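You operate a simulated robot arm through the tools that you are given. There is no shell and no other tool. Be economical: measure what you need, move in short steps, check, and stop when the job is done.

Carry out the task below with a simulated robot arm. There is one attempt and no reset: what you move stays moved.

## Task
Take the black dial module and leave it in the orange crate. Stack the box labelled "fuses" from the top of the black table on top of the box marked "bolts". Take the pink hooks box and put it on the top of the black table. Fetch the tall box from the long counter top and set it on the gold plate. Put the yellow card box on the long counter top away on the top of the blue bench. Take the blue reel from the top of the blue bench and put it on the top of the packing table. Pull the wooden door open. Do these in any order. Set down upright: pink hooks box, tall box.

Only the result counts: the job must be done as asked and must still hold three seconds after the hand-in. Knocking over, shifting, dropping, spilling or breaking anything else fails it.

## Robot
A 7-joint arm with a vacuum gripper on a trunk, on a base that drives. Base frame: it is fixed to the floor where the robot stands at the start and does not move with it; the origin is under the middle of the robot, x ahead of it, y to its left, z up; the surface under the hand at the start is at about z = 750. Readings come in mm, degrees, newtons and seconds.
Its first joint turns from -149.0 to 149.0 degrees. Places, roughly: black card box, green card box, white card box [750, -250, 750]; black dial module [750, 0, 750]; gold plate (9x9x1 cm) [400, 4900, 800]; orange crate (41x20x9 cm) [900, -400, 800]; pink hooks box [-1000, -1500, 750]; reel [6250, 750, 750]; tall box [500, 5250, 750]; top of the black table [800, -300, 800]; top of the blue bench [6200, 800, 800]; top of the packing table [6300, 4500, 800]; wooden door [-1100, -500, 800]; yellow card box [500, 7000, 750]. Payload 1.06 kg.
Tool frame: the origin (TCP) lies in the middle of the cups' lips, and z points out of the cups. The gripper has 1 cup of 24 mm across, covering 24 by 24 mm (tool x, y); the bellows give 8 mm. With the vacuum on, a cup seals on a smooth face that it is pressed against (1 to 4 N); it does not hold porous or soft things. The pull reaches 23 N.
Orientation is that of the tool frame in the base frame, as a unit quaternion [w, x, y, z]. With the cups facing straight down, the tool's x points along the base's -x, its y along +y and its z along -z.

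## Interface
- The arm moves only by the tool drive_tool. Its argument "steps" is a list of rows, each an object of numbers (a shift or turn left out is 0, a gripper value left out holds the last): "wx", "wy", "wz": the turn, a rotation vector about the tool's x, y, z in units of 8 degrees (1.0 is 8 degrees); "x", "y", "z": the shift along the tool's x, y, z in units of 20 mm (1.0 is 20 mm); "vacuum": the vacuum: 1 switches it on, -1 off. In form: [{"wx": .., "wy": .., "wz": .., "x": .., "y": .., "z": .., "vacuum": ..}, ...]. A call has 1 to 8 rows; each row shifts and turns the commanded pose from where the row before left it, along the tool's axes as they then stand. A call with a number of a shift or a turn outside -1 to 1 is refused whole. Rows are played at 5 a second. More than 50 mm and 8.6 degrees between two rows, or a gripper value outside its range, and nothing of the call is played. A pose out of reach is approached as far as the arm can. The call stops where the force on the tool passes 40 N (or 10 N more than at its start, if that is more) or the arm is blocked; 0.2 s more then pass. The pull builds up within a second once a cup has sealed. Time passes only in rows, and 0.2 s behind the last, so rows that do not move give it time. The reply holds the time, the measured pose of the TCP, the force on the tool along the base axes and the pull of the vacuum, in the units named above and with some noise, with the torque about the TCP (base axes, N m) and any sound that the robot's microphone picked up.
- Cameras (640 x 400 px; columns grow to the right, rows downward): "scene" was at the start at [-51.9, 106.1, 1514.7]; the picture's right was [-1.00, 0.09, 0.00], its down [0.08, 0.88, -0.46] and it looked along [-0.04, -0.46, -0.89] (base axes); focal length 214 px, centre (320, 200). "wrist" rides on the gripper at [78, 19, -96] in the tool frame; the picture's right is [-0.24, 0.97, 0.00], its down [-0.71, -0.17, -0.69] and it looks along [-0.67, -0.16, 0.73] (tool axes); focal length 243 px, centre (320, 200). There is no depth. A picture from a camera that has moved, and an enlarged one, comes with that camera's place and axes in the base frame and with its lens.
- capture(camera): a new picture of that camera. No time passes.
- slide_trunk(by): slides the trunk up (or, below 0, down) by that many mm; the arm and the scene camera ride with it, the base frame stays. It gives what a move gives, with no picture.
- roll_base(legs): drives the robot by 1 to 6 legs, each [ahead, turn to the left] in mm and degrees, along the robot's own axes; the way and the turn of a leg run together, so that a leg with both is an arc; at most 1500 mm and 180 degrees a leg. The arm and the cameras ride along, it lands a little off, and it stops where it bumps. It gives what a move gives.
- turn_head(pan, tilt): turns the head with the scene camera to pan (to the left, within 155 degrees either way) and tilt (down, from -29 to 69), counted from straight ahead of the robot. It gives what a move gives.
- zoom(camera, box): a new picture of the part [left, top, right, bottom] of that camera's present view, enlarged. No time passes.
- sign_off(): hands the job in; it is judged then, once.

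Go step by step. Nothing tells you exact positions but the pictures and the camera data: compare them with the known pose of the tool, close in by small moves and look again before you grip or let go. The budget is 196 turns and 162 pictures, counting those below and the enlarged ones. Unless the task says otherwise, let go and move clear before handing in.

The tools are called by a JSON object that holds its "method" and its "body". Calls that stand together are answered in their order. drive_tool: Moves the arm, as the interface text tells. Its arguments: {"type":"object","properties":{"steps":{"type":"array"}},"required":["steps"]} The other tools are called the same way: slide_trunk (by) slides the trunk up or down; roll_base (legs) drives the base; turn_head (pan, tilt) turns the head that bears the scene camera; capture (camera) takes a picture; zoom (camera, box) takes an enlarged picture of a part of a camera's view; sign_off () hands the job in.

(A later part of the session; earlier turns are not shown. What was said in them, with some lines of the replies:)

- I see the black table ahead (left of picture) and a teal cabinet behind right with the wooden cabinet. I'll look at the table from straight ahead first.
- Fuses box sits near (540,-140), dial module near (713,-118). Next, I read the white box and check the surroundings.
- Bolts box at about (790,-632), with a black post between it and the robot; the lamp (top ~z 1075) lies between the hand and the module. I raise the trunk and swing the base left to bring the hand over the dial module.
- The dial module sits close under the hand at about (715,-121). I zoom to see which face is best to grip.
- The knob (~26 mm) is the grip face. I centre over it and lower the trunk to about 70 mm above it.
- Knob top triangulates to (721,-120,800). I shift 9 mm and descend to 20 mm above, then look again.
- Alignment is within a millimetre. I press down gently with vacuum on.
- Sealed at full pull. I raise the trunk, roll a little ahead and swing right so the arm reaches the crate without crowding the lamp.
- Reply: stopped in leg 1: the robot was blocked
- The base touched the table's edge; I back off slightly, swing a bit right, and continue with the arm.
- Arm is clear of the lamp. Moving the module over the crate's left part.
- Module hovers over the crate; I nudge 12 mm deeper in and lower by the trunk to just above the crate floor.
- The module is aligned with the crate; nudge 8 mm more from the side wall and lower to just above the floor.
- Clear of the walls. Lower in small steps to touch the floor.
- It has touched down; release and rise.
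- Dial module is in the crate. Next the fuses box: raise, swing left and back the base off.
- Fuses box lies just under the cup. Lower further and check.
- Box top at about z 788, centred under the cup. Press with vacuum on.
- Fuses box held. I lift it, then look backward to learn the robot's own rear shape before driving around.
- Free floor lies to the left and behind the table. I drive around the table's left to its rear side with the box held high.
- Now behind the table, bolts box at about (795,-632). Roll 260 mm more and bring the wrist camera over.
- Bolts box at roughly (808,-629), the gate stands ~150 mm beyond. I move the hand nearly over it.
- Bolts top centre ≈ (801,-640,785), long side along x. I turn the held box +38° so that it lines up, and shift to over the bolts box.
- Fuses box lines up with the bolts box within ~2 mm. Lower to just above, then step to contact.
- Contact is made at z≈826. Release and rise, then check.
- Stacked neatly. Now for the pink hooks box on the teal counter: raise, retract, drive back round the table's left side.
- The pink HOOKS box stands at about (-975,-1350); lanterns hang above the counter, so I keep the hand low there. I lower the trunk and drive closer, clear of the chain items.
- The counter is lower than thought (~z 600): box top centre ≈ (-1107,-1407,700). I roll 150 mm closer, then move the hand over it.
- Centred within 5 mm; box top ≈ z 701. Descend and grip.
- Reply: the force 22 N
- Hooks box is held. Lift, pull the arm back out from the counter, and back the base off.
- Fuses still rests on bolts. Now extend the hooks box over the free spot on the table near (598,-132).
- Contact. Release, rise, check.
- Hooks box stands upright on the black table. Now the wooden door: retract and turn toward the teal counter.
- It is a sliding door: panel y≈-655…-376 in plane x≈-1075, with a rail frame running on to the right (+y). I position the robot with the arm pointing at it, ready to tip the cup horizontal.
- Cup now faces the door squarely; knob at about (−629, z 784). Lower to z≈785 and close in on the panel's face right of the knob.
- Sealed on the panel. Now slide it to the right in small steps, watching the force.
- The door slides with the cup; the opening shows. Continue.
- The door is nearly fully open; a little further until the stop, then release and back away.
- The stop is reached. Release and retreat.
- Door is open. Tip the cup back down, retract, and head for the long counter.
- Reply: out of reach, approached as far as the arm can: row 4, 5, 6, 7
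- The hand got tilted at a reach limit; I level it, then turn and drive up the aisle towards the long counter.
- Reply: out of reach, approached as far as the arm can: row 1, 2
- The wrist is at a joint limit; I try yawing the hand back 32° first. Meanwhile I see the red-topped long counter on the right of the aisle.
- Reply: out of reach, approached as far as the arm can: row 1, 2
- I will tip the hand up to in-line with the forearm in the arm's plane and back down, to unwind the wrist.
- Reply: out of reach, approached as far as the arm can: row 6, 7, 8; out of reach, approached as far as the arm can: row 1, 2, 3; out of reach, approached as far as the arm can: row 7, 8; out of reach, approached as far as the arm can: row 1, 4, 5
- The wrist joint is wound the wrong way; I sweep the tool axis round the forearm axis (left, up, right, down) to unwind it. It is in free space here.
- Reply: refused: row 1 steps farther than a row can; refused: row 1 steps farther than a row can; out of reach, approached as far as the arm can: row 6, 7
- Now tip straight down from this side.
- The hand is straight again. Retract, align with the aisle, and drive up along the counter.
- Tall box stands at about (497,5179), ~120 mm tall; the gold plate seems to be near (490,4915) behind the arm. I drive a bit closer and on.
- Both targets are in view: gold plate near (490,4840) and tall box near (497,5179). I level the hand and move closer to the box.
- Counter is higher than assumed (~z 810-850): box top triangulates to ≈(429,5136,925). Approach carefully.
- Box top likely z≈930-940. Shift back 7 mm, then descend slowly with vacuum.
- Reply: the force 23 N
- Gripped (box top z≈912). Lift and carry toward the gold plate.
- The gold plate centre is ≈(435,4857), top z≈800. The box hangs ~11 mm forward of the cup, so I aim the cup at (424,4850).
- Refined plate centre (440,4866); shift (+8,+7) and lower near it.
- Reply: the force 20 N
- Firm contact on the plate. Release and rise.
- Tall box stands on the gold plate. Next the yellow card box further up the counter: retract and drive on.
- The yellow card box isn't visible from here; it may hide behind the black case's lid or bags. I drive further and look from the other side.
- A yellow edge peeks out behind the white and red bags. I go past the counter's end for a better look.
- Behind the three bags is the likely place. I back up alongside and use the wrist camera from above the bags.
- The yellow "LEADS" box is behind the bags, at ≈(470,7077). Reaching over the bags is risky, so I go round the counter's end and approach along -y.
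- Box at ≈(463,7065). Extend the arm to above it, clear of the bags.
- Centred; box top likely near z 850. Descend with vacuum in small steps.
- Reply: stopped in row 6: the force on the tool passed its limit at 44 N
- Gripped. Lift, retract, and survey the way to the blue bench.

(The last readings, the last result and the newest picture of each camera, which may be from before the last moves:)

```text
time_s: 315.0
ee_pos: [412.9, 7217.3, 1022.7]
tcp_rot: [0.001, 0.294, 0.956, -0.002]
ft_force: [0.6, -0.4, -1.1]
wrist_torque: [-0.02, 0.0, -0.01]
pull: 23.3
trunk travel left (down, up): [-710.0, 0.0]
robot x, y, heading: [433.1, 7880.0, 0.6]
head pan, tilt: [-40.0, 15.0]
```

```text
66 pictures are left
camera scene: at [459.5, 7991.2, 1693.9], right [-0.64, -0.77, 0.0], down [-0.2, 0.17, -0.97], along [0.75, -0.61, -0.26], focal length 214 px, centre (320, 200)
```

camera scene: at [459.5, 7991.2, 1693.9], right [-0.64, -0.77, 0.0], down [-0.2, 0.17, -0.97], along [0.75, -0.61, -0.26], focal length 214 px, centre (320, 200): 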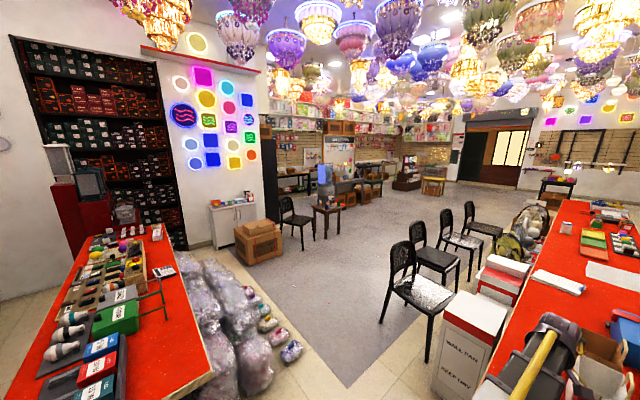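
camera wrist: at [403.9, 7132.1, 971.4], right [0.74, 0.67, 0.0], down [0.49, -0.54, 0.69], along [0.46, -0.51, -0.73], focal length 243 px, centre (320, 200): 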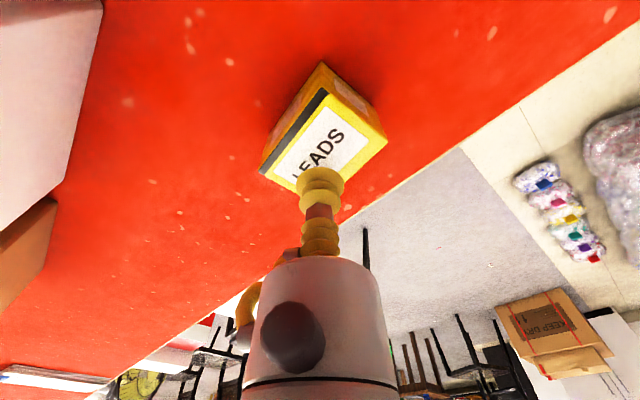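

The way out leads diagonally between the plastic bags and chairs. I raise the hand more, then drive through the gap.

{"method": "drive_tool", "body": {"steps": [{"z": -1}, {"z": -1}, {"z": -1}, {"z": -1}, {"z": -1}, {"z": -1}]}}

{"method": "roll_base", "body": {"legs": [[0, -44.5], [1480, 0], [0, -16], [1200, 0]]}}

{"method": "turn_head", "body": {"pan": 0, "tilt": 20}}

{"method": "capture", "body": {"camera": "scene"}}

```text
time_s: 316.4
ee_pos: [413.4, 7218.8, 1143.4]
tcp_rot: [0.0, 0.294, 0.956, -0.003]
ft_force: [-0.8, 0.1, -0.8]
wrist_torque: [0.01, -0.04, -0.02]
pull: 23.1
trunk travel left (down, up): [-710.0, 0.0]
robot x, y, heading: [439.7, 7881.8, 0.4]
head pan, tilt: [-40.0, 15.0]
```

```text
time_s: 332.3
ee_pos: [1526.6, 5520.4, 1143.5]
tcp_rot: [-0.001, 0.734, 0.679, -0.003]
ft_force: [0.1, 1.0, 0.7]
wrist_torque: [-0.03, 0.02, -0.03]
pull: 22.6
trunk travel left (down, up): [-710.0, 0.0]
robot x, y, heading: [2115.9, 5833.6, -59.9]
head pan, tilt: [-40.0, 15.0]
```

```text
time_s: 333.4
ee_pos: [1527.3, 5520.4, 1142.6]
tcp_rot: [-0.001, 0.735, 0.678, -0.004]
ft_force: [-0.1, -0.5, -0.2]
wrist_torque: [0.0, 0.0, -0.04]
pull: 23.1
trunk travel left (down, up): [-710.0, 0.0]
robot x, y, heading: [2116.5, 5827.1, -59.7]
head pan, tilt: [0.0, 20.0]
```

```text
65 pictures are left
camera scene: at [2284.6, 5872.9, 1685.8], right [-0.86, -0.5, 0.0], down [-0.17, 0.3, -0.94], along [0.47, -0.81, -0.34], focal length 214 px, centre (320, 200)
```

scene: 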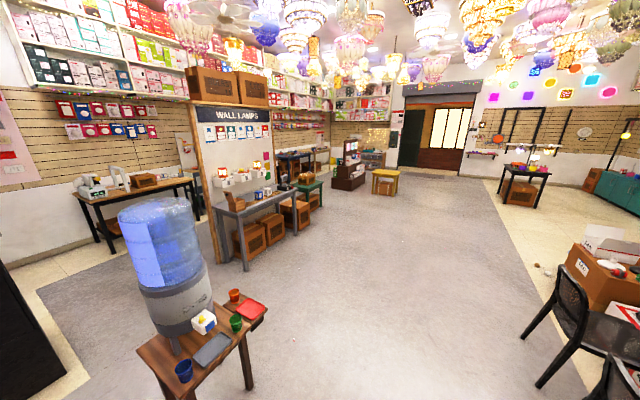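

I see the lamp wall table and, behind, the packing table (front edge x≈6000). The blue bench lies further down. I drive on through the open carpet.

{"method": "roll_base", "body": {"legs": [[0, -13.5], [1500, 0], [1500, 0], [700, 0]]}}

{"method": "turn_head", "body": {"pan": 50, "tilt": 25}}

{"method": "capture", "body": {"camera": "scene"}}

```text
time_s: 352.1
ee_pos: [2529.1, 2125.5, 1144.5]
tcp_rot: [-0.001, 0.807, 0.59, -0.003]
ft_force: [0.6, -0.5, -0.4]
wrist_torque: [-0.01, 0.0, 0.0]
pull: 22.7
trunk travel left (down, up): [-710.0, 0.0]
robot x, y, heading: [3171.1, 2295.9, -73.0]
head pan, tilt: [0.0, 20.0]
```

```text
time_s: 353.3
ee_pos: [2528.1, 2125.2, 1143.7]
tcp_rot: [-0.001, 0.807, 0.59, -0.002]
ft_force: [0.9, -0.1, -0.8]
wrist_torque: [-0.02, 0.03, -0.01]
pull: 23.2
trunk travel left (down, up): [-710.0, 0.0]
robot x, y, heading: [3174.4, 2291.1, -72.9]
head pan, tilt: [50.0, 25.0]
```

```text
64 pictures are left
camera scene: at [3403.6, 2348.2, 1677.7], right [-0.39, -0.92, 0.0], down [-0.39, 0.17, -0.91], along [0.83, -0.35, -0.42], focal length 214 px, centre (320, 200)
```

scene: 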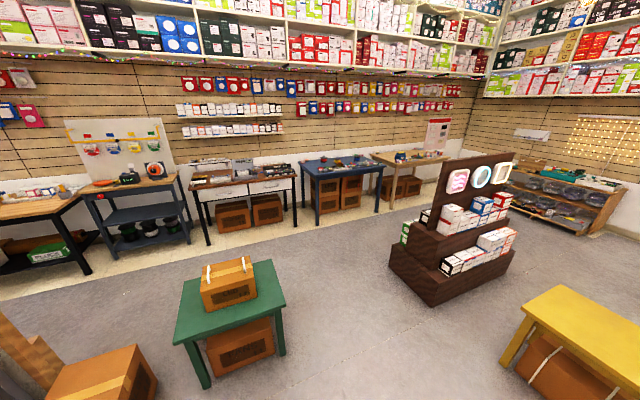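

{"method": "zoom", "body": {"camera": "scene", "box": [270, 130, 410, 220]}}

```text
4.44 times, centred on (340, 175) of scene
camera zoom: at [3403.6, 2348.2, 1677.7], right [-0.39, -0.92, 0.0], down [-0.39, 0.17, -0.91], along [0.83, -0.35, -0.42], focal length 953 px, centre (231, 311)
```

zoom: 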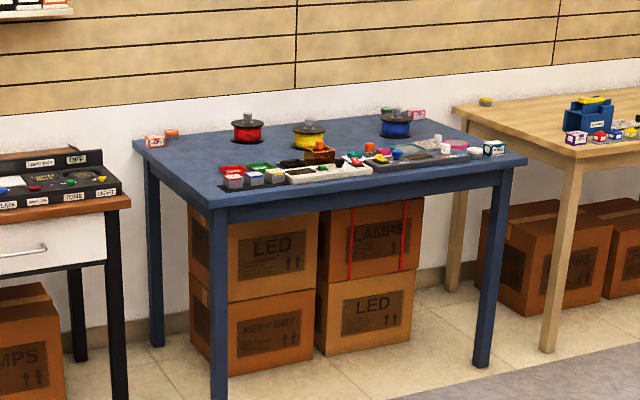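

The blue bench (with red, yellow and blue reels) has its front at x≈5890, y 240–1320. I pass between the green table and the display rack.

{"method": "roll_base", "body": {"legs": [[555, 0], [0, 73], [1500, 0], [350, 0]]}}

{"method": "turn_head", "body": {"pan": -45, "tilt": 35}}

{"method": "capture", "body": {"camera": "scene"}}

```text
time_s: 368.5
ee_pos: [5163.8, 1100.2, 1143.6]
tcp_rot: [0.0, 0.297, 0.955, -0.003]
ft_force: [0.6, -0.5, -1.0]
wrist_torque: [0.02, -0.01, 0.01]
pull: 23.0
trunk travel left (down, up): [-710.0, 0.0]
robot x, y, heading: [5188.4, 1765.1, 0.2]
head pan, tilt: [50.0, 25.0]
```

```text
time_s: 370.2
ee_pos: [5164.3, 1100.4, 1142.6]
tcp_rot: [0.001, 0.297, 0.955, -0.003]
ft_force: [0.7, 0.3, -1.0]
wrist_torque: [-0.01, 0.0, 0.01]
pull: 23.3
trunk travel left (down, up): [-710.0, 0.0]
robot x, y, heading: [5190.0, 1765.3, 0.2]
head pan, tilt: [-45.0, 35.0]
```

```text
62 pictures are left
camera scene: at [5206.2, 1870.1, 1662.0], right [-0.7, -0.71, 0.0], down [-0.41, 0.4, -0.82], along [0.58, -0.58, -0.57], focal length 214 px, centre (320, 200)
```

scene: 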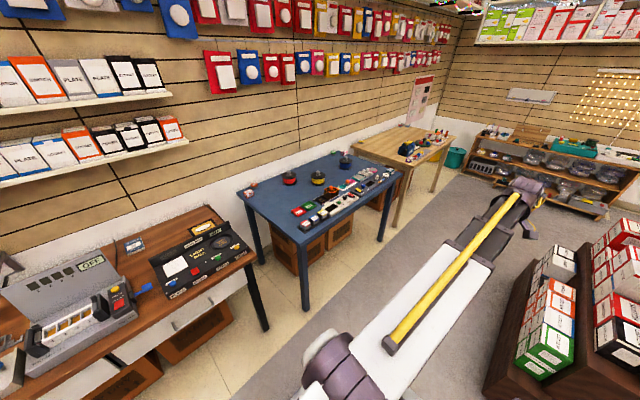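

I position the robot in front of the bench, arm pointing over it (heading +y, backing down).

{"method": "roll_base", "body": {"legs": [[330, 0], [0, 90], [-900, 0]]}}

{"method": "turn_head", "body": {"pan": -90, "tilt": 40}}

{"method": "capture", "body": {"camera": "scene"}}

{"method": "capture", "body": {"camera": "wrist"}}

```text
time_s: 380.6
ee_pos: [6180.6, 830.3, 1143.7]
tcp_rot: [0.003, -0.465, 0.885, -0.003]
ft_force: [-0.1, 0.1, -0.8]
wrist_torque: [0.01, 0.02, 0.0]
pull: 22.9
trunk travel left (down, up): [-710.0, 0.0]
robot x, y, heading: [5516.9, 857.6, 90.2]
head pan, tilt: [-45.0, 35.0]
```

```text
time_s: 381.7
ee_pos: [6180.4, 830.6, 1143.3]
tcp_rot: [0.003, -0.467, 0.884, -0.001]
ft_force: [1.2, -0.5, -1.0]
wrist_torque: [0.02, 0.0, -0.01]
pull: 23.0
trunk travel left (down, up): [-710.0, 0.0]
robot x, y, heading: [5516.2, 857.0, 90.2]
head pan, tilt: [-90.0, 40.0]
```

```text
61 pictures are left
camera scene: at [5431.6, 811.2, 1654.4], right [0.0, -1.0, 0.0], down [-0.64, 0.0, -0.77], along [0.77, 0.0, -0.64], focal length 214 px, centre (320, 200)
```

scene: 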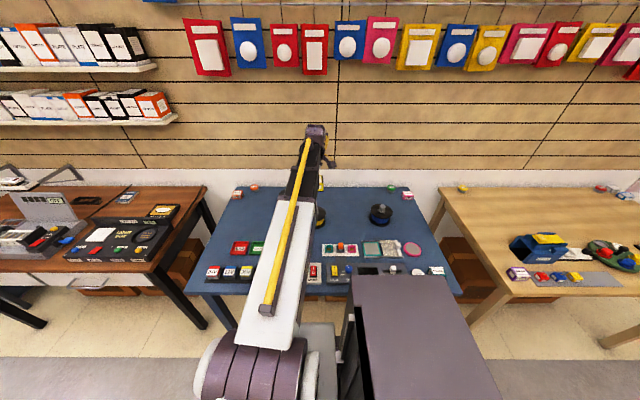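

```text
60 pictures are left
camera wrist: at [6119.7, 777.8, 1237.9], right [-0.67, 0.74, 0.0], down [0.54, 0.49, 0.69], along [0.51, 0.46, -0.73], focal length 243 px, centre (320, 200)
```

wrist: 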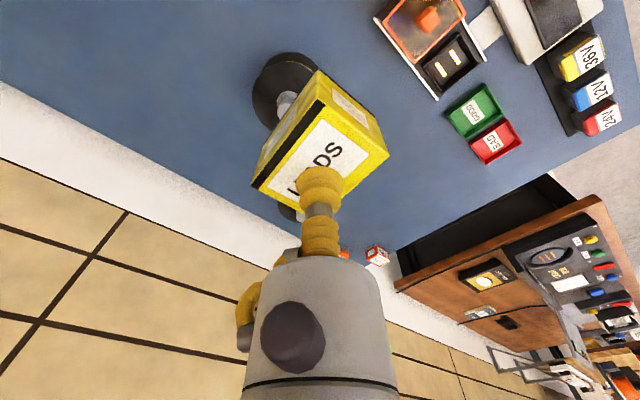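

Free spot at ≈(6190,1040) on the bench. I roll forward 205 mm and lower the box.

{"method": "roll_base", "body": {"legs": [[205, 0]]}}

{"method": "slide_trunk", "body": {"by": -235}}

{"method": "capture", "body": {"camera": "wrist"}}

{"method": "capture", "body": {"camera": "scene"}}

```text
time_s: 383.3
ee_pos: [6179.0, 1038.8, 1143.6]
tcp_rot: [0.003, -0.466, 0.885, -0.001]
ft_force: [0.7, 0.3, -0.2]
wrist_torque: [0.02, 0.02, -0.02]
pull: 22.3
trunk travel left (down, up): [-710.0, 0.0]
robot x, y, heading: [5513.7, 1063.6, 90.7]
head pan, tilt: [-90.0, 40.0]
```

```text
time_s: 385.8
ee_pos: [6180.1, 1039.2, 907.9]
tcp_rot: [0.002, -0.467, 0.884, -0.002]
ft_force: [-0.4, 0.4, -1.4]
wrist_torque: [-0.02, 0.0, 0.01]
pull: 22.7
trunk travel left (down, up): [-475.0, 235.0]
robot x, y, heading: [5513.2, 1065.3, 90.4]
head pan, tilt: [-90.0, 40.0]
```

```text
59 pictures are left
camera wrist: at [6118.9, 985.5, 1003.0], right [-0.67, 0.74, 0.0], down [0.54, 0.49, 0.69], along [0.51, 0.46, -0.73], focal length 243 px, centre (320, 200)
```

wrist: 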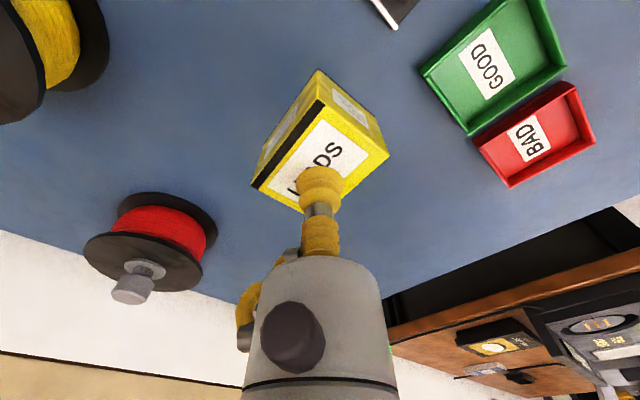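

```text
58 pictures are left
camera scene: at [5430.7, 1017.0, 1419.4], right [0.01, -1.0, 0.0], down [-0.64, 0.0, -0.77], along [0.77, 0.0, -0.64], focal length 214 px, centre (320, 200)
```

scene: 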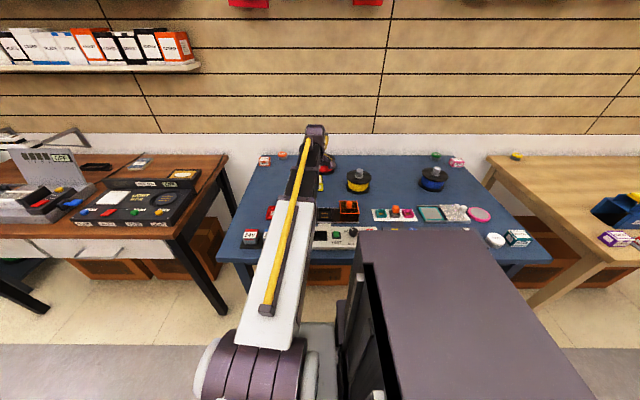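

Clear all round. Lower stepwise.

{"method": "drive_tool", "body": {"steps": [{"z": 1}, {"z": 1}, {"z": 0.4}, {"z": 0.2}, {"z": 0.2}, {}]}}

```text
time_s: 387.2
ee_pos: [6180.4, 1039.8, 853.4]
tcp_rot: [0.002, -0.467, 0.885, -0.002]
ft_force: [0.0, -0.9, -1.3]
wrist_torque: [0.01, -0.01, 0.0]
pull: 23.0
trunk travel left (down, up): [-475.0, 235.0]
robot x, y, heading: [5517.1, 1065.6, 90.4]
head pan, tilt: [-90.0, 40.0]
```

{"method": "drive_tool", "body": {"steps": [{"z": 0.2}, {"z": 0.2}, {"z": 0.2}, {}]}}

{"method": "zoom", "body": {"camera": "wrist", "box": [220, 50, 420, 220]}}

```text
time_s: 388.2
ee_pos: [6179.3, 1038.8, 840.8]
tcp_rot: [0.003, -0.467, 0.884, -0.002]
ft_force: [5.2, 0.5, 16.2]
wrist_torque: [-0.06, 0.11, 0.01]
pull: 23.4
trunk travel left (down, up): [-475.0, 235.0]
robot x, y, heading: [5517.1, 1062.3, 90.3]
head pan, tilt: [-90.0, 40.0]
```

```text
2.35 times, centred on (320, 135) of wrist
camera zoom: at [6119.0, 985.8, 935.6], right [-0.67, 0.74, -0.01], down [0.54, 0.49, 0.69], along [0.51, 0.46, -0.72], focal length 571 px, centre (320, 353)
```

zoom: 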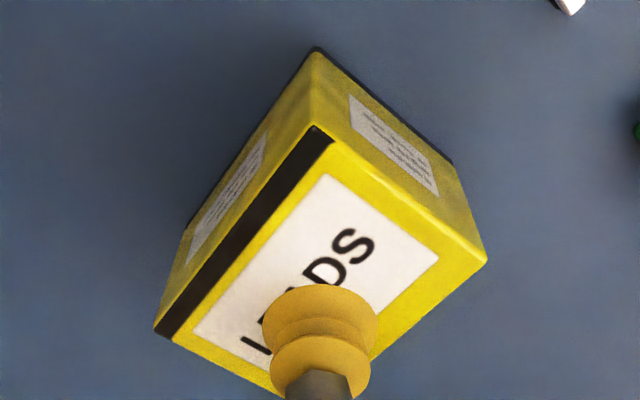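

Contact on the bench. Release and rise.

{"method": "drive_tool", "body": {"steps": [{"z": -0.1, "vacuum": -1}, {}, {}, {"z": -0.3}, {"z": -0.7}, {"z": -1}, {"z": -1}]}}

{"method": "capture", "body": {"camera": "wrist"}}

{"method": "zoom", "body": {"camera": "scene", "box": [320, 140, 520, 260]}}

```text
time_s: 389.8
ee_pos: [6180.1, 1039.7, 902.2]
tcp_rot: [0.003, -0.467, 0.884, -0.002]
ft_force: [-0.5, -0.5, 0.4]
wrist_torque: [0.0, 0.01, -0.01]
pull: 0.0
trunk travel left (down, up): [-475.0, 235.0]
robot x, y, heading: [5514.9, 1063.1, 90.5]
head pan, tilt: [-90.0, 40.0]
```

```text
56 pictures are left
camera wrist: at [6119.5, 985.9, 997.4], right [-0.67, 0.74, 0.0], down [0.54, 0.49, 0.69], along [0.51, 0.46, -0.73], focal length 243 px, centre (320, 200)
```

wrist: 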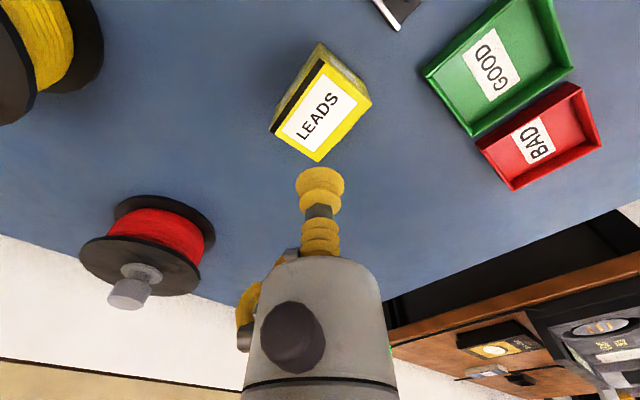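

```text
3.20 times, centred on (420, 200) of scene
camera zoom: at [5430.9, 1017.0, 1419.4], right [0.01, -1.0, 0.0], down [-0.64, 0.0, -0.77], along [0.77, 0.0, -0.64], focal length 686 px, centre (0, 200)
```

zoom: 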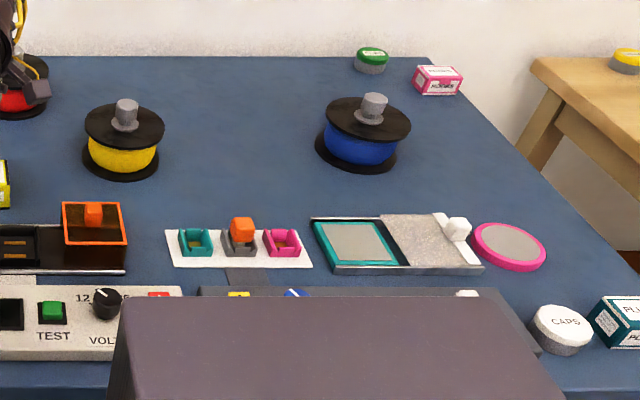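

Yellow box placed. Now the blue reel at about (6330,455): raise and back down along the bench.

{"method": "slide_trunk", "body": {"by": 120}}

{"method": "roll_base", "body": {"legs": [[-560, 0]]}}

{"method": "capture", "body": {"camera": "wrist"}}

```text
time_s: 391.3
ee_pos: [6180.2, 1040.1, 1023.1]
tcp_rot: [0.003, -0.466, 0.885, -0.001]
ft_force: [0.2, 0.2, 0.2]
wrist_torque: [0.02, 0.02, -0.02]
pull: 0.0
trunk travel left (down, up): [-595.0, 115.0]
robot x, y, heading: [5518.7, 1061.4, 90.7]
head pan, tilt: [-90.0, 40.0]
```

```text
time_s: 394.5
ee_pos: [6183.4, 485.7, 1022.9]
tcp_rot: [0.003, -0.467, 0.884, -0.002]
ft_force: [0.4, -0.3, 0.0]
wrist_torque: [0.0, 0.02, -0.01]
pull: 0.2
trunk travel left (down, up): [-595.0, 115.0]
robot x, y, heading: [5517.3, 506.9, 90.5]
head pan, tilt: [-90.0, 40.0]
```

```text
54 pictures are left
camera wrist: at [6123.1, 432.0, 1117.4], right [-0.67, 0.74, 0.0], down [0.54, 0.49, 0.69], along [0.51, 0.46, -0.73], focal length 243 px, centre (320, 200)
```

wrist: 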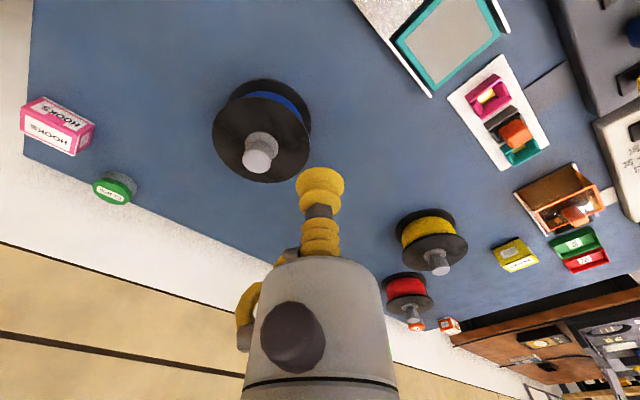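

Reel knob top triangulates to ≈(6282,484,895), ~31 mm wide. Move over it and lower a bit.

{"method": "drive_tool", "body": {"steps": [{"x": -0.54, "y": -0.83}, {"x": -0.54, "y": -0.83}, {"x": -0.54, "y": -0.83}, {"x": -0.54, "y": -0.83}, {"x": -0.54, "y": -0.83, "wx": -0.03, "wy": 0.04}, {"z": 1}, {"z": 1}, {"z": 1}]}}

{"method": "zoom", "body": {"camera": "wrist", "box": [220, 40, 420, 220]}}

```text
time_s: 396.3
ee_pos: [6283.2, 482.2, 963.8]
tcp_rot: [-0.001, -0.467, 0.884, 0.0]
ft_force: [-0.3, 0.0, 0.3]
wrist_torque: [0.02, -0.03, -0.01]
pull: 0.1
trunk travel left (down, up): [-595.0, 115.0]
robot x, y, heading: [5524.5, 509.3, 90.2]
head pan, tilt: [-90.0, 40.0]
```

```text
2.22 times, centred on (320, 130) of wrist
camera zoom: at [6223.2, 429.6, 1058.8], right [-0.67, 0.74, 0.0], down [0.54, 0.49, 0.68], along [0.51, 0.46, -0.73], focal length 539 px, centre (320, 356)
```

zoom: 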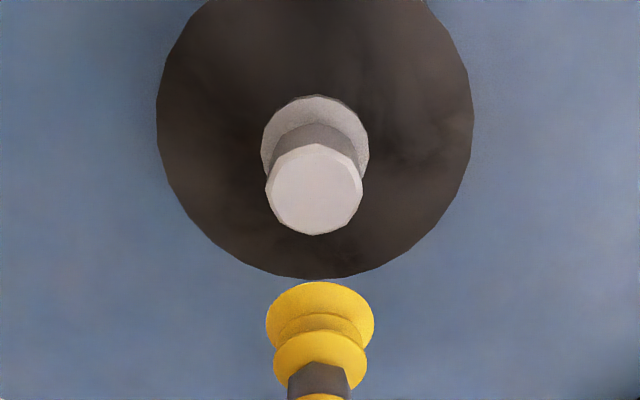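

Knob top at (6287,485,886). Correct and descend to ~20 mm above.

{"method": "drive_tool", "body": {"steps": [{"x": -0.2, "y": -0.13, "z": 1}, {"z": 1}, {"z": 0.8}, {}]}}

{"method": "zoom", "body": {"camera": "wrist", "box": [260, 100, 380, 220]}}

```text
time_s: 397.3
ee_pos: [6288.2, 484.8, 905.9]
tcp_rot: [0.0, -0.467, 0.884, -0.002]
ft_force: [-0.3, -0.7, 0.3]
wrist_torque: [0.01, 0.0, 0.04]
pull: 0.0
trunk travel left (down, up): [-595.0, 115.0]
robot x, y, heading: [5520.9, 509.8, 90.1]
head pan, tilt: [-90.0, 40.0]
```

```text
3.33 times, centred on (320, 160) of wrist
camera zoom: at [6227.7, 431.7, 1002.4], right [-0.67, 0.74, 0.0], down [0.54, 0.49, 0.68], along [0.51, 0.46, -0.73], focal length 809 px, centre (320, 333)
```

zoom: 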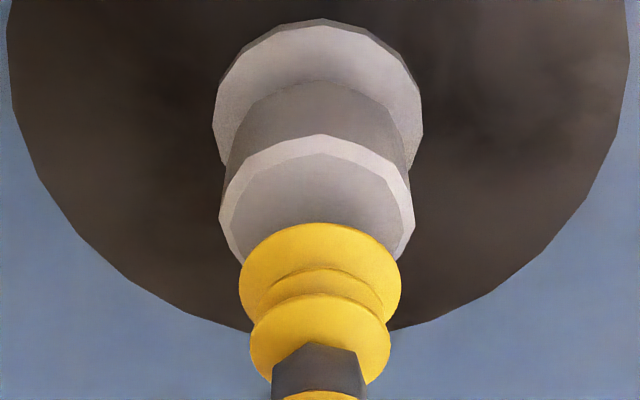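

{"method": "drive_tool", "body": {"steps": [{"x": -0.08, "y": -0.04, "z": 0.8, "vacuum": 1}, {"z": 0.2}, {"z": 0.12}, {}, {}, {}]}}

```text
time_s: 398.5
ee_pos: [6287.9, 485.4, 888.0]
tcp_rot: [0.002, -0.467, 0.884, -0.004]
ft_force: [-3.2, 0.8, 20.1]
wrist_torque: [0.0, 0.07, 0.05]
pull: 22.6
trunk travel left (down, up): [-595.0, 115.0]
robot x, y, heading: [5520.9, 508.4, 90.5]
head pan, tilt: [-90.0, 40.0]
stopped in row 6: the force on the tool passed its limit at 41 N (the readings are from after the stop); the commanded pose is now the measured one
```

Sealed on the knob. Lift.

{"method": "slide_trunk", "body": {"by": 115}}

{"method": "drive_tool", "body": {"steps": [{"z": -1}, {"z": -1}, {"z": -1}, {"z": -1}, {"x": 0.54, "y": 0.83}, {"x": 0.54, "y": 0.83}, {"x": 0.54, "y": 0.83}, {"x": 0.54, "y": 0.83}]}}

{"method": "turn_head", "body": {"pan": -10, "tilt": 25}}

{"method": "capture", "body": {"camera": "scene"}}

{"method": "capture", "body": {"camera": "wrist"}}

```text
time_s: 400.0
ee_pos: [6290.6, 485.8, 999.3]
tcp_rot: [-0.001, -0.466, 0.885, -0.002]
ft_force: [-0.4, -0.9, -4.0]
wrist_torque: [0.01, -0.03, 0.0]
pull: 23.1
trunk travel left (down, up): [-710.0, 0.0]
robot x, y, heading: [5521.0, 503.9, 90.5]
head pan, tilt: [-90.0, 40.0]
```

```text
time_s: 401.8
ee_pos: [6209.2, 487.3, 1080.2]
tcp_rot: [0.001, -0.468, 0.884, -0.001]
ft_force: [0.3, 0.2, -5.2]
wrist_torque: [0.02, 0.02, -0.01]
pull: 23.3
trunk travel left (down, up): [-710.0, 0.0]
robot x, y, heading: [5515.9, 507.1, 90.4]
head pan, tilt: [-90.0, 40.0]
```

```text
time_s: 403.3
ee_pos: [6210.5, 487.4, 1079.9]
tcp_rot: [0.0, -0.466, 0.885, -0.001]
ft_force: [0.6, 0.6, -4.1]
wrist_torque: [0.01, 0.03, 0.03]
pull: 22.7
trunk travel left (down, up): [-710.0, 0.0]
robot x, y, heading: [5521.0, 506.8, 90.5]
head pan, tilt: [-10.0, 25.0]
```

```text
51 pictures are left
camera scene: at [5365.2, 552.9, 1677.7], right [0.99, -0.17, 0.0], down [-0.07, -0.42, -0.91], along [0.15, 0.89, -0.42], focal length 214 px, centre (320, 200)
```

scene: 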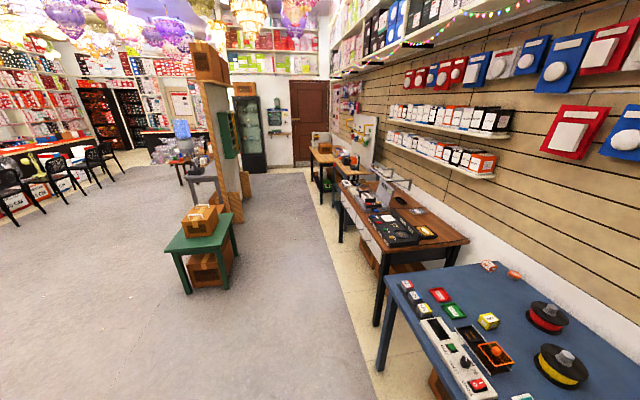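

```text
50 pictures are left
camera wrist: at [6150.2, 433.8, 1175.7], right [-0.67, 0.74, 0.0], down [0.54, 0.49, 0.68], along [0.51, 0.46, -0.73], focal length 243 px, centre (320, 200)
```

wrist: 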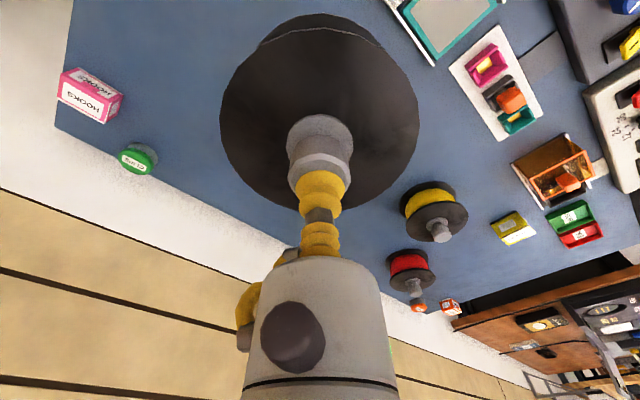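

Reel is held (about 0.5 kg). I drive along the aisle toward the packing table.

{"method": "roll_base", "body": {"legs": [[0, 11], [900, 0], [0, -11], [1500, 0], [1000, 0]]}}

{"method": "turn_head", "body": {"pan": -65, "tilt": 35}}

{"method": "capture", "body": {"camera": "scene"}}

```text
time_s: 421.2
ee_pos: [6035.6, 3840.6, 1079.2]
tcp_rot: [0.0, -0.46, 0.888, -0.002]
ft_force: [0.1, 0.5, -3.7]
wrist_torque: [-0.01, -0.02, 0.02]
pull: 23.1
trunk travel left (down, up): [-710.0, 0.0]
robot x, y, heading: [5344.4, 3873.4, 89.6]
head pan, tilt: [-10.0, 25.0]
```

```text
time_s: 422.5
ee_pos: [6035.9, 3841.4, 1080.4]
tcp_rot: [0.0, -0.461, 0.888, -0.002]
ft_force: [0.1, -0.1, -5.3]
wrist_torque: [-0.02, -0.02, -0.03]
pull: 23.4
trunk travel left (down, up): [-710.0, 0.0]
robot x, y, heading: [5346.3, 3872.1, 89.5]
head pan, tilt: [-65.0, 35.0]
```

```text
49 pictures are left
camera scene: at [5255.3, 3864.9, 1662.0], right [0.42, -0.91, 0.0], down [-0.52, -0.24, -0.82], along [0.74, 0.34, -0.57], focal length 214 px, centre (320, 200)
```

scene: 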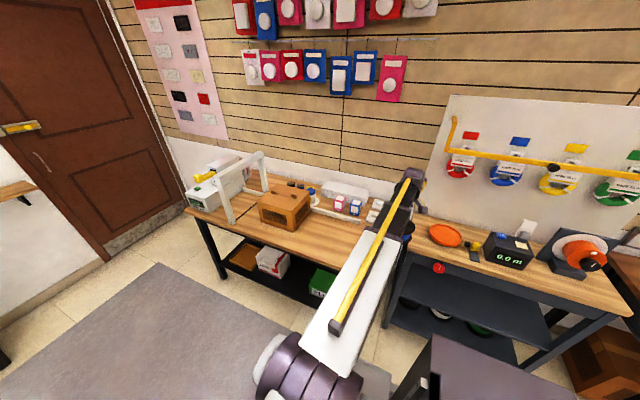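

The packing table (sealer, brown box) spans about y 3900–5140, front at x≈5900. I roll 380 mm on to view free space with the wrist camera.

{"method": "roll_base", "body": {"legs": [[380, 0]]}}

{"method": "capture", "body": {"camera": "wrist"}}

{"method": "turn_head", "body": {"pan": -100, "tilt": 40}}

{"method": "capture", "body": {"camera": "scene"}}

```text
time_s: 424.9
ee_pos: [6038.7, 4219.6, 1079.4]
tcp_rot: [0.0, -0.461, 0.887, -0.003]
ft_force: [-0.2, 0.0, -4.1]
wrist_torque: [0.02, -0.04, 0.04]
pull: 22.7
trunk travel left (down, up): [-710.0, 0.0]
robot x, y, heading: [5350.9, 4249.9, 89.5]
head pan, tilt: [-65.0, 35.0]
```

```text
48 pictures are left
camera wrist: at [5978.0, 4167.7, 1175.7], right [-0.66, 0.75, 0.0], down [0.55, 0.48, 0.68], along [0.52, 0.45, -0.73], focal length 243 px, centre (320, 200)
```

wrist: 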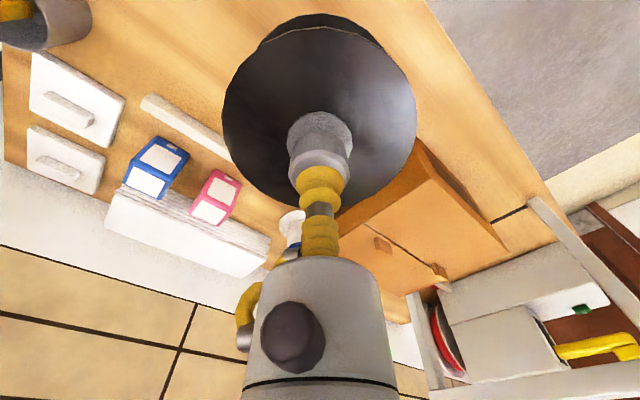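

```text
time_s: 425.9
ee_pos: [6038.9, 4220.0, 1080.6]
tcp_rot: [-0.001, -0.46, 0.888, -0.002]
ft_force: [-0.4, -0.1, -4.8]
wrist_torque: [0.0, 0.01, -0.03]
pull: 23.1
trunk travel left (down, up): [-710.0, 0.0]
robot x, y, heading: [5346.6, 4255.7, 89.7]
head pan, tilt: [-100.0, 40.0]
```

```text
47 pictures are left
camera scene: at [5261.8, 4191.9, 1654.4], right [-0.18, -0.98, 0.0], down [-0.63, 0.12, -0.77], along [0.75, -0.14, -0.64], focal length 214 px, centre (320, 200)
```

scene: 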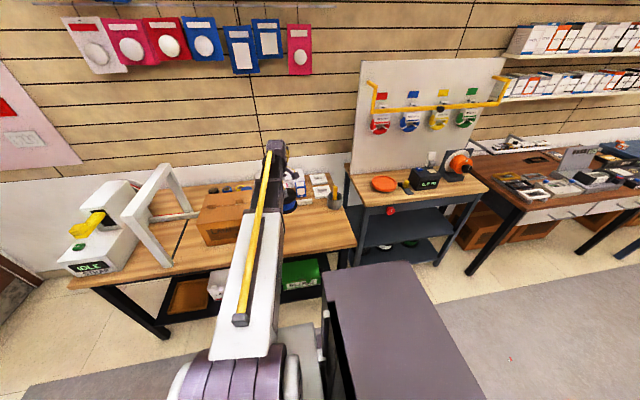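

Free front area near (6045,4130); table top z≈800. Shift there and lower to ~45 mm above.

{"method": "drive_tool", "body": {"steps": [{"x": 0.74, "y": -0.55}, {"x": 0.74, "y": -0.55}, {"x": 0.74, "y": -0.55}, {"x": 0.74, "y": -0.55}, {"x": 0.74, "y": -0.55}]}}

{"method": "slide_trunk", "body": {"by": -140}}

{"method": "capture", "body": {"camera": "wrist"}}

{"method": "capture", "body": {"camera": "scene"}}

```text
time_s: 427.1
ee_pos: [6040.8, 4127.5, 1080.3]
tcp_rot: [0.0, -0.46, 0.888, -0.002]
ft_force: [-0.3, 0.1, -4.9]
wrist_torque: [0.03, -0.02, 0.02]
pull: 23.1
trunk travel left (down, up): [-710.0, 0.0]
robot x, y, heading: [5348.3, 4247.5, 89.6]
head pan, tilt: [-100.0, 40.0]
```

```text
time_s: 428.8
ee_pos: [6040.8, 4127.6, 941.4]
tcp_rot: [0.0, -0.46, 0.888, -0.002]
ft_force: [0.3, 0.5, -4.2]
wrist_torque: [0.01, -0.01, 0.0]
pull: 22.7
trunk travel left (down, up): [-570.0, 140.0]
robot x, y, heading: [5351.4, 4250.8, 89.7]
head pan, tilt: [-100.0, 40.0]
```

```text
46 pictures are left
camera wrist: at [5980.4, 4075.8, 1036.0], right [-0.66, 0.75, 0.0], down [0.55, 0.48, 0.68], along [0.52, 0.45, -0.73], focal length 243 px, centre (320, 200)
```

wrist: 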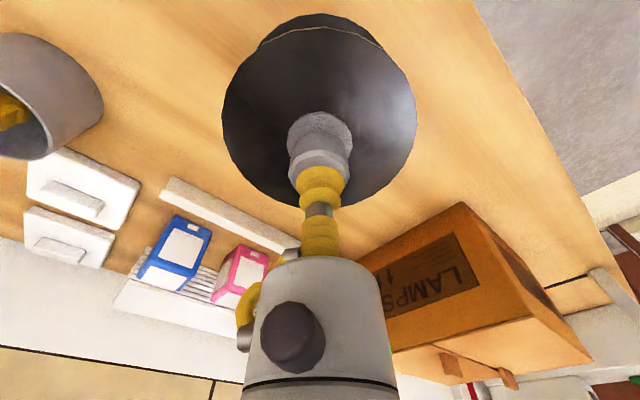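

```text
45 pictures are left
camera scene: at [5261.7, 4191.8, 1514.4], right [-0.18, -0.98, 0.0], down [-0.63, 0.12, -0.77], along [0.75, -0.14, -0.64], focal length 214 px, centre (320, 200)
```

scene: 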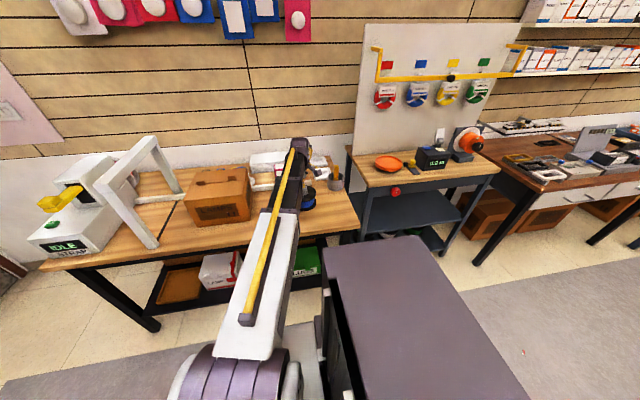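

All clear around. Lower stepwise.

{"method": "drive_tool", "body": {"steps": [{"z": 1}, {"z": 0.8}, {"z": 0.25}, {"z": 0.2}, {}]}}

```text
time_s: 430.0
ee_pos: [6041.3, 4127.9, 895.2]
tcp_rot: [0.0, -0.461, 0.887, -0.002]
ft_force: [-0.2, 1.0, -5.1]
wrist_torque: [0.02, 0.0, 0.02]
pull: 22.7
trunk travel left (down, up): [-570.0, 140.0]
robot x, y, heading: [5348.4, 4252.5, 89.6]
head pan, tilt: [-100.0, 40.0]
```

{"method": "drive_tool", "body": {"steps": [{"z": 0.2}, {"z": 0.15}, {}]}}

```text
time_s: 430.8
ee_pos: [6040.6, 4127.3, 889.3]
tcp_rot: [0.0, -0.46, 0.888, -0.002]
ft_force: [-0.2, -0.4, -4.1]
wrist_torque: [0.0, 0.0, 0.01]
pull: 23.2
trunk travel left (down, up): [-570.0, 140.0]
robot x, y, heading: [5353.7, 4251.0, 89.5]
head pan, tilt: [-100.0, 40.0]
```

{"method": "drive_tool", "body": {"steps": [{"z": 0.15}, {"z": 0.15}, {}]}}

```text
time_s: 431.6
ee_pos: [6041.6, 4129.1, 883.8]
tcp_rot: [0.0, -0.46, 0.888, -0.002]
ft_force: [-1.4, 1.4, -4.2]
wrist_torque: [-0.01, 0.02, 0.02]
pull: 22.7
trunk travel left (down, up): [-570.0, 140.0]
robot x, y, heading: [5350.6, 4250.4, 89.7]
head pan, tilt: [-100.0, 40.0]
```

{"method": "drive_tool", "body": {"steps": [{"z": 0.15}, {"z": 0.15}, {}]}}

```text
time_s: 432.4
ee_pos: [6041.6, 4128.2, 878.1]
tcp_rot: [0.001, -0.46, 0.888, -0.003]
ft_force: [5.4, -0.3, 8.4]
wrist_torque: [-0.01, 0.0, 0.01]
pull: 23.2
trunk travel left (down, up): [-570.0, 140.0]
robot x, y, heading: [5347.8, 4250.5, 89.7]
head pan, tilt: [-100.0, 40.0]
```

Contact. Release and rise.

{"method": "drive_tool", "body": {"steps": [{"vacuum": -1}, {}, {}, {"z": -0.3}, {"z": -0.7}, {"z": -1}, {"z": -1}, {"z": -1}]}}

{"method": "capture", "body": {"camera": "wrist"}}

```text
time_s: 434.2
ee_pos: [6040.9, 4128.2, 958.5]
tcp_rot: [0.0, -0.461, 0.888, -0.002]
ft_force: [-0.2, 0.4, -0.7]
wrist_torque: [-0.01, 0.02, 0.01]
pull: 0.0
trunk travel left (down, up): [-570.0, 140.0]
robot x, y, heading: [5348.8, 4251.5, 89.4]
head pan, tilt: [-100.0, 40.0]
```

```text
44 pictures are left
camera wrist: at [5979.7, 4076.3, 1052.7], right [-0.66, 0.75, 0.0], down [0.55, 0.48, 0.68], along [0.52, 0.45, -0.73], focal length 243 px, centre (320, 200)
```

wrist: 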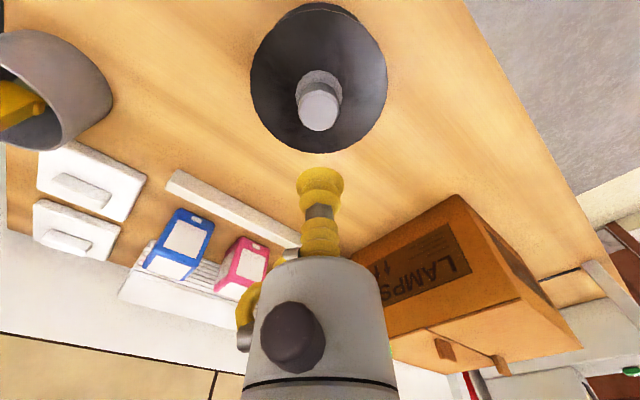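

The blue reel stands on the packing table and the hand is clear, so every part of the task is now done. I hand in.

{"method": "sign_off", "body": {}}

```text
The job is handed in.
```

I finished all seven parts and handed the job in.

- **Dial module:** in the orange crate.
- **Fuses box:** stacked on the bolts box.
- **Pink hooks box:** upright on the black table.
- **Tall box:** upright on the gold plate.
- **Yellow card box:** on the blue bench.
- **Blue reel:** on the packing table.
- **Wooden door:** slid open to its stop.

Early on, the base bumped the black table's edge and stopped. Later pictures showed nothing on the table out of place, but I did not measure whether the table itself shifted.
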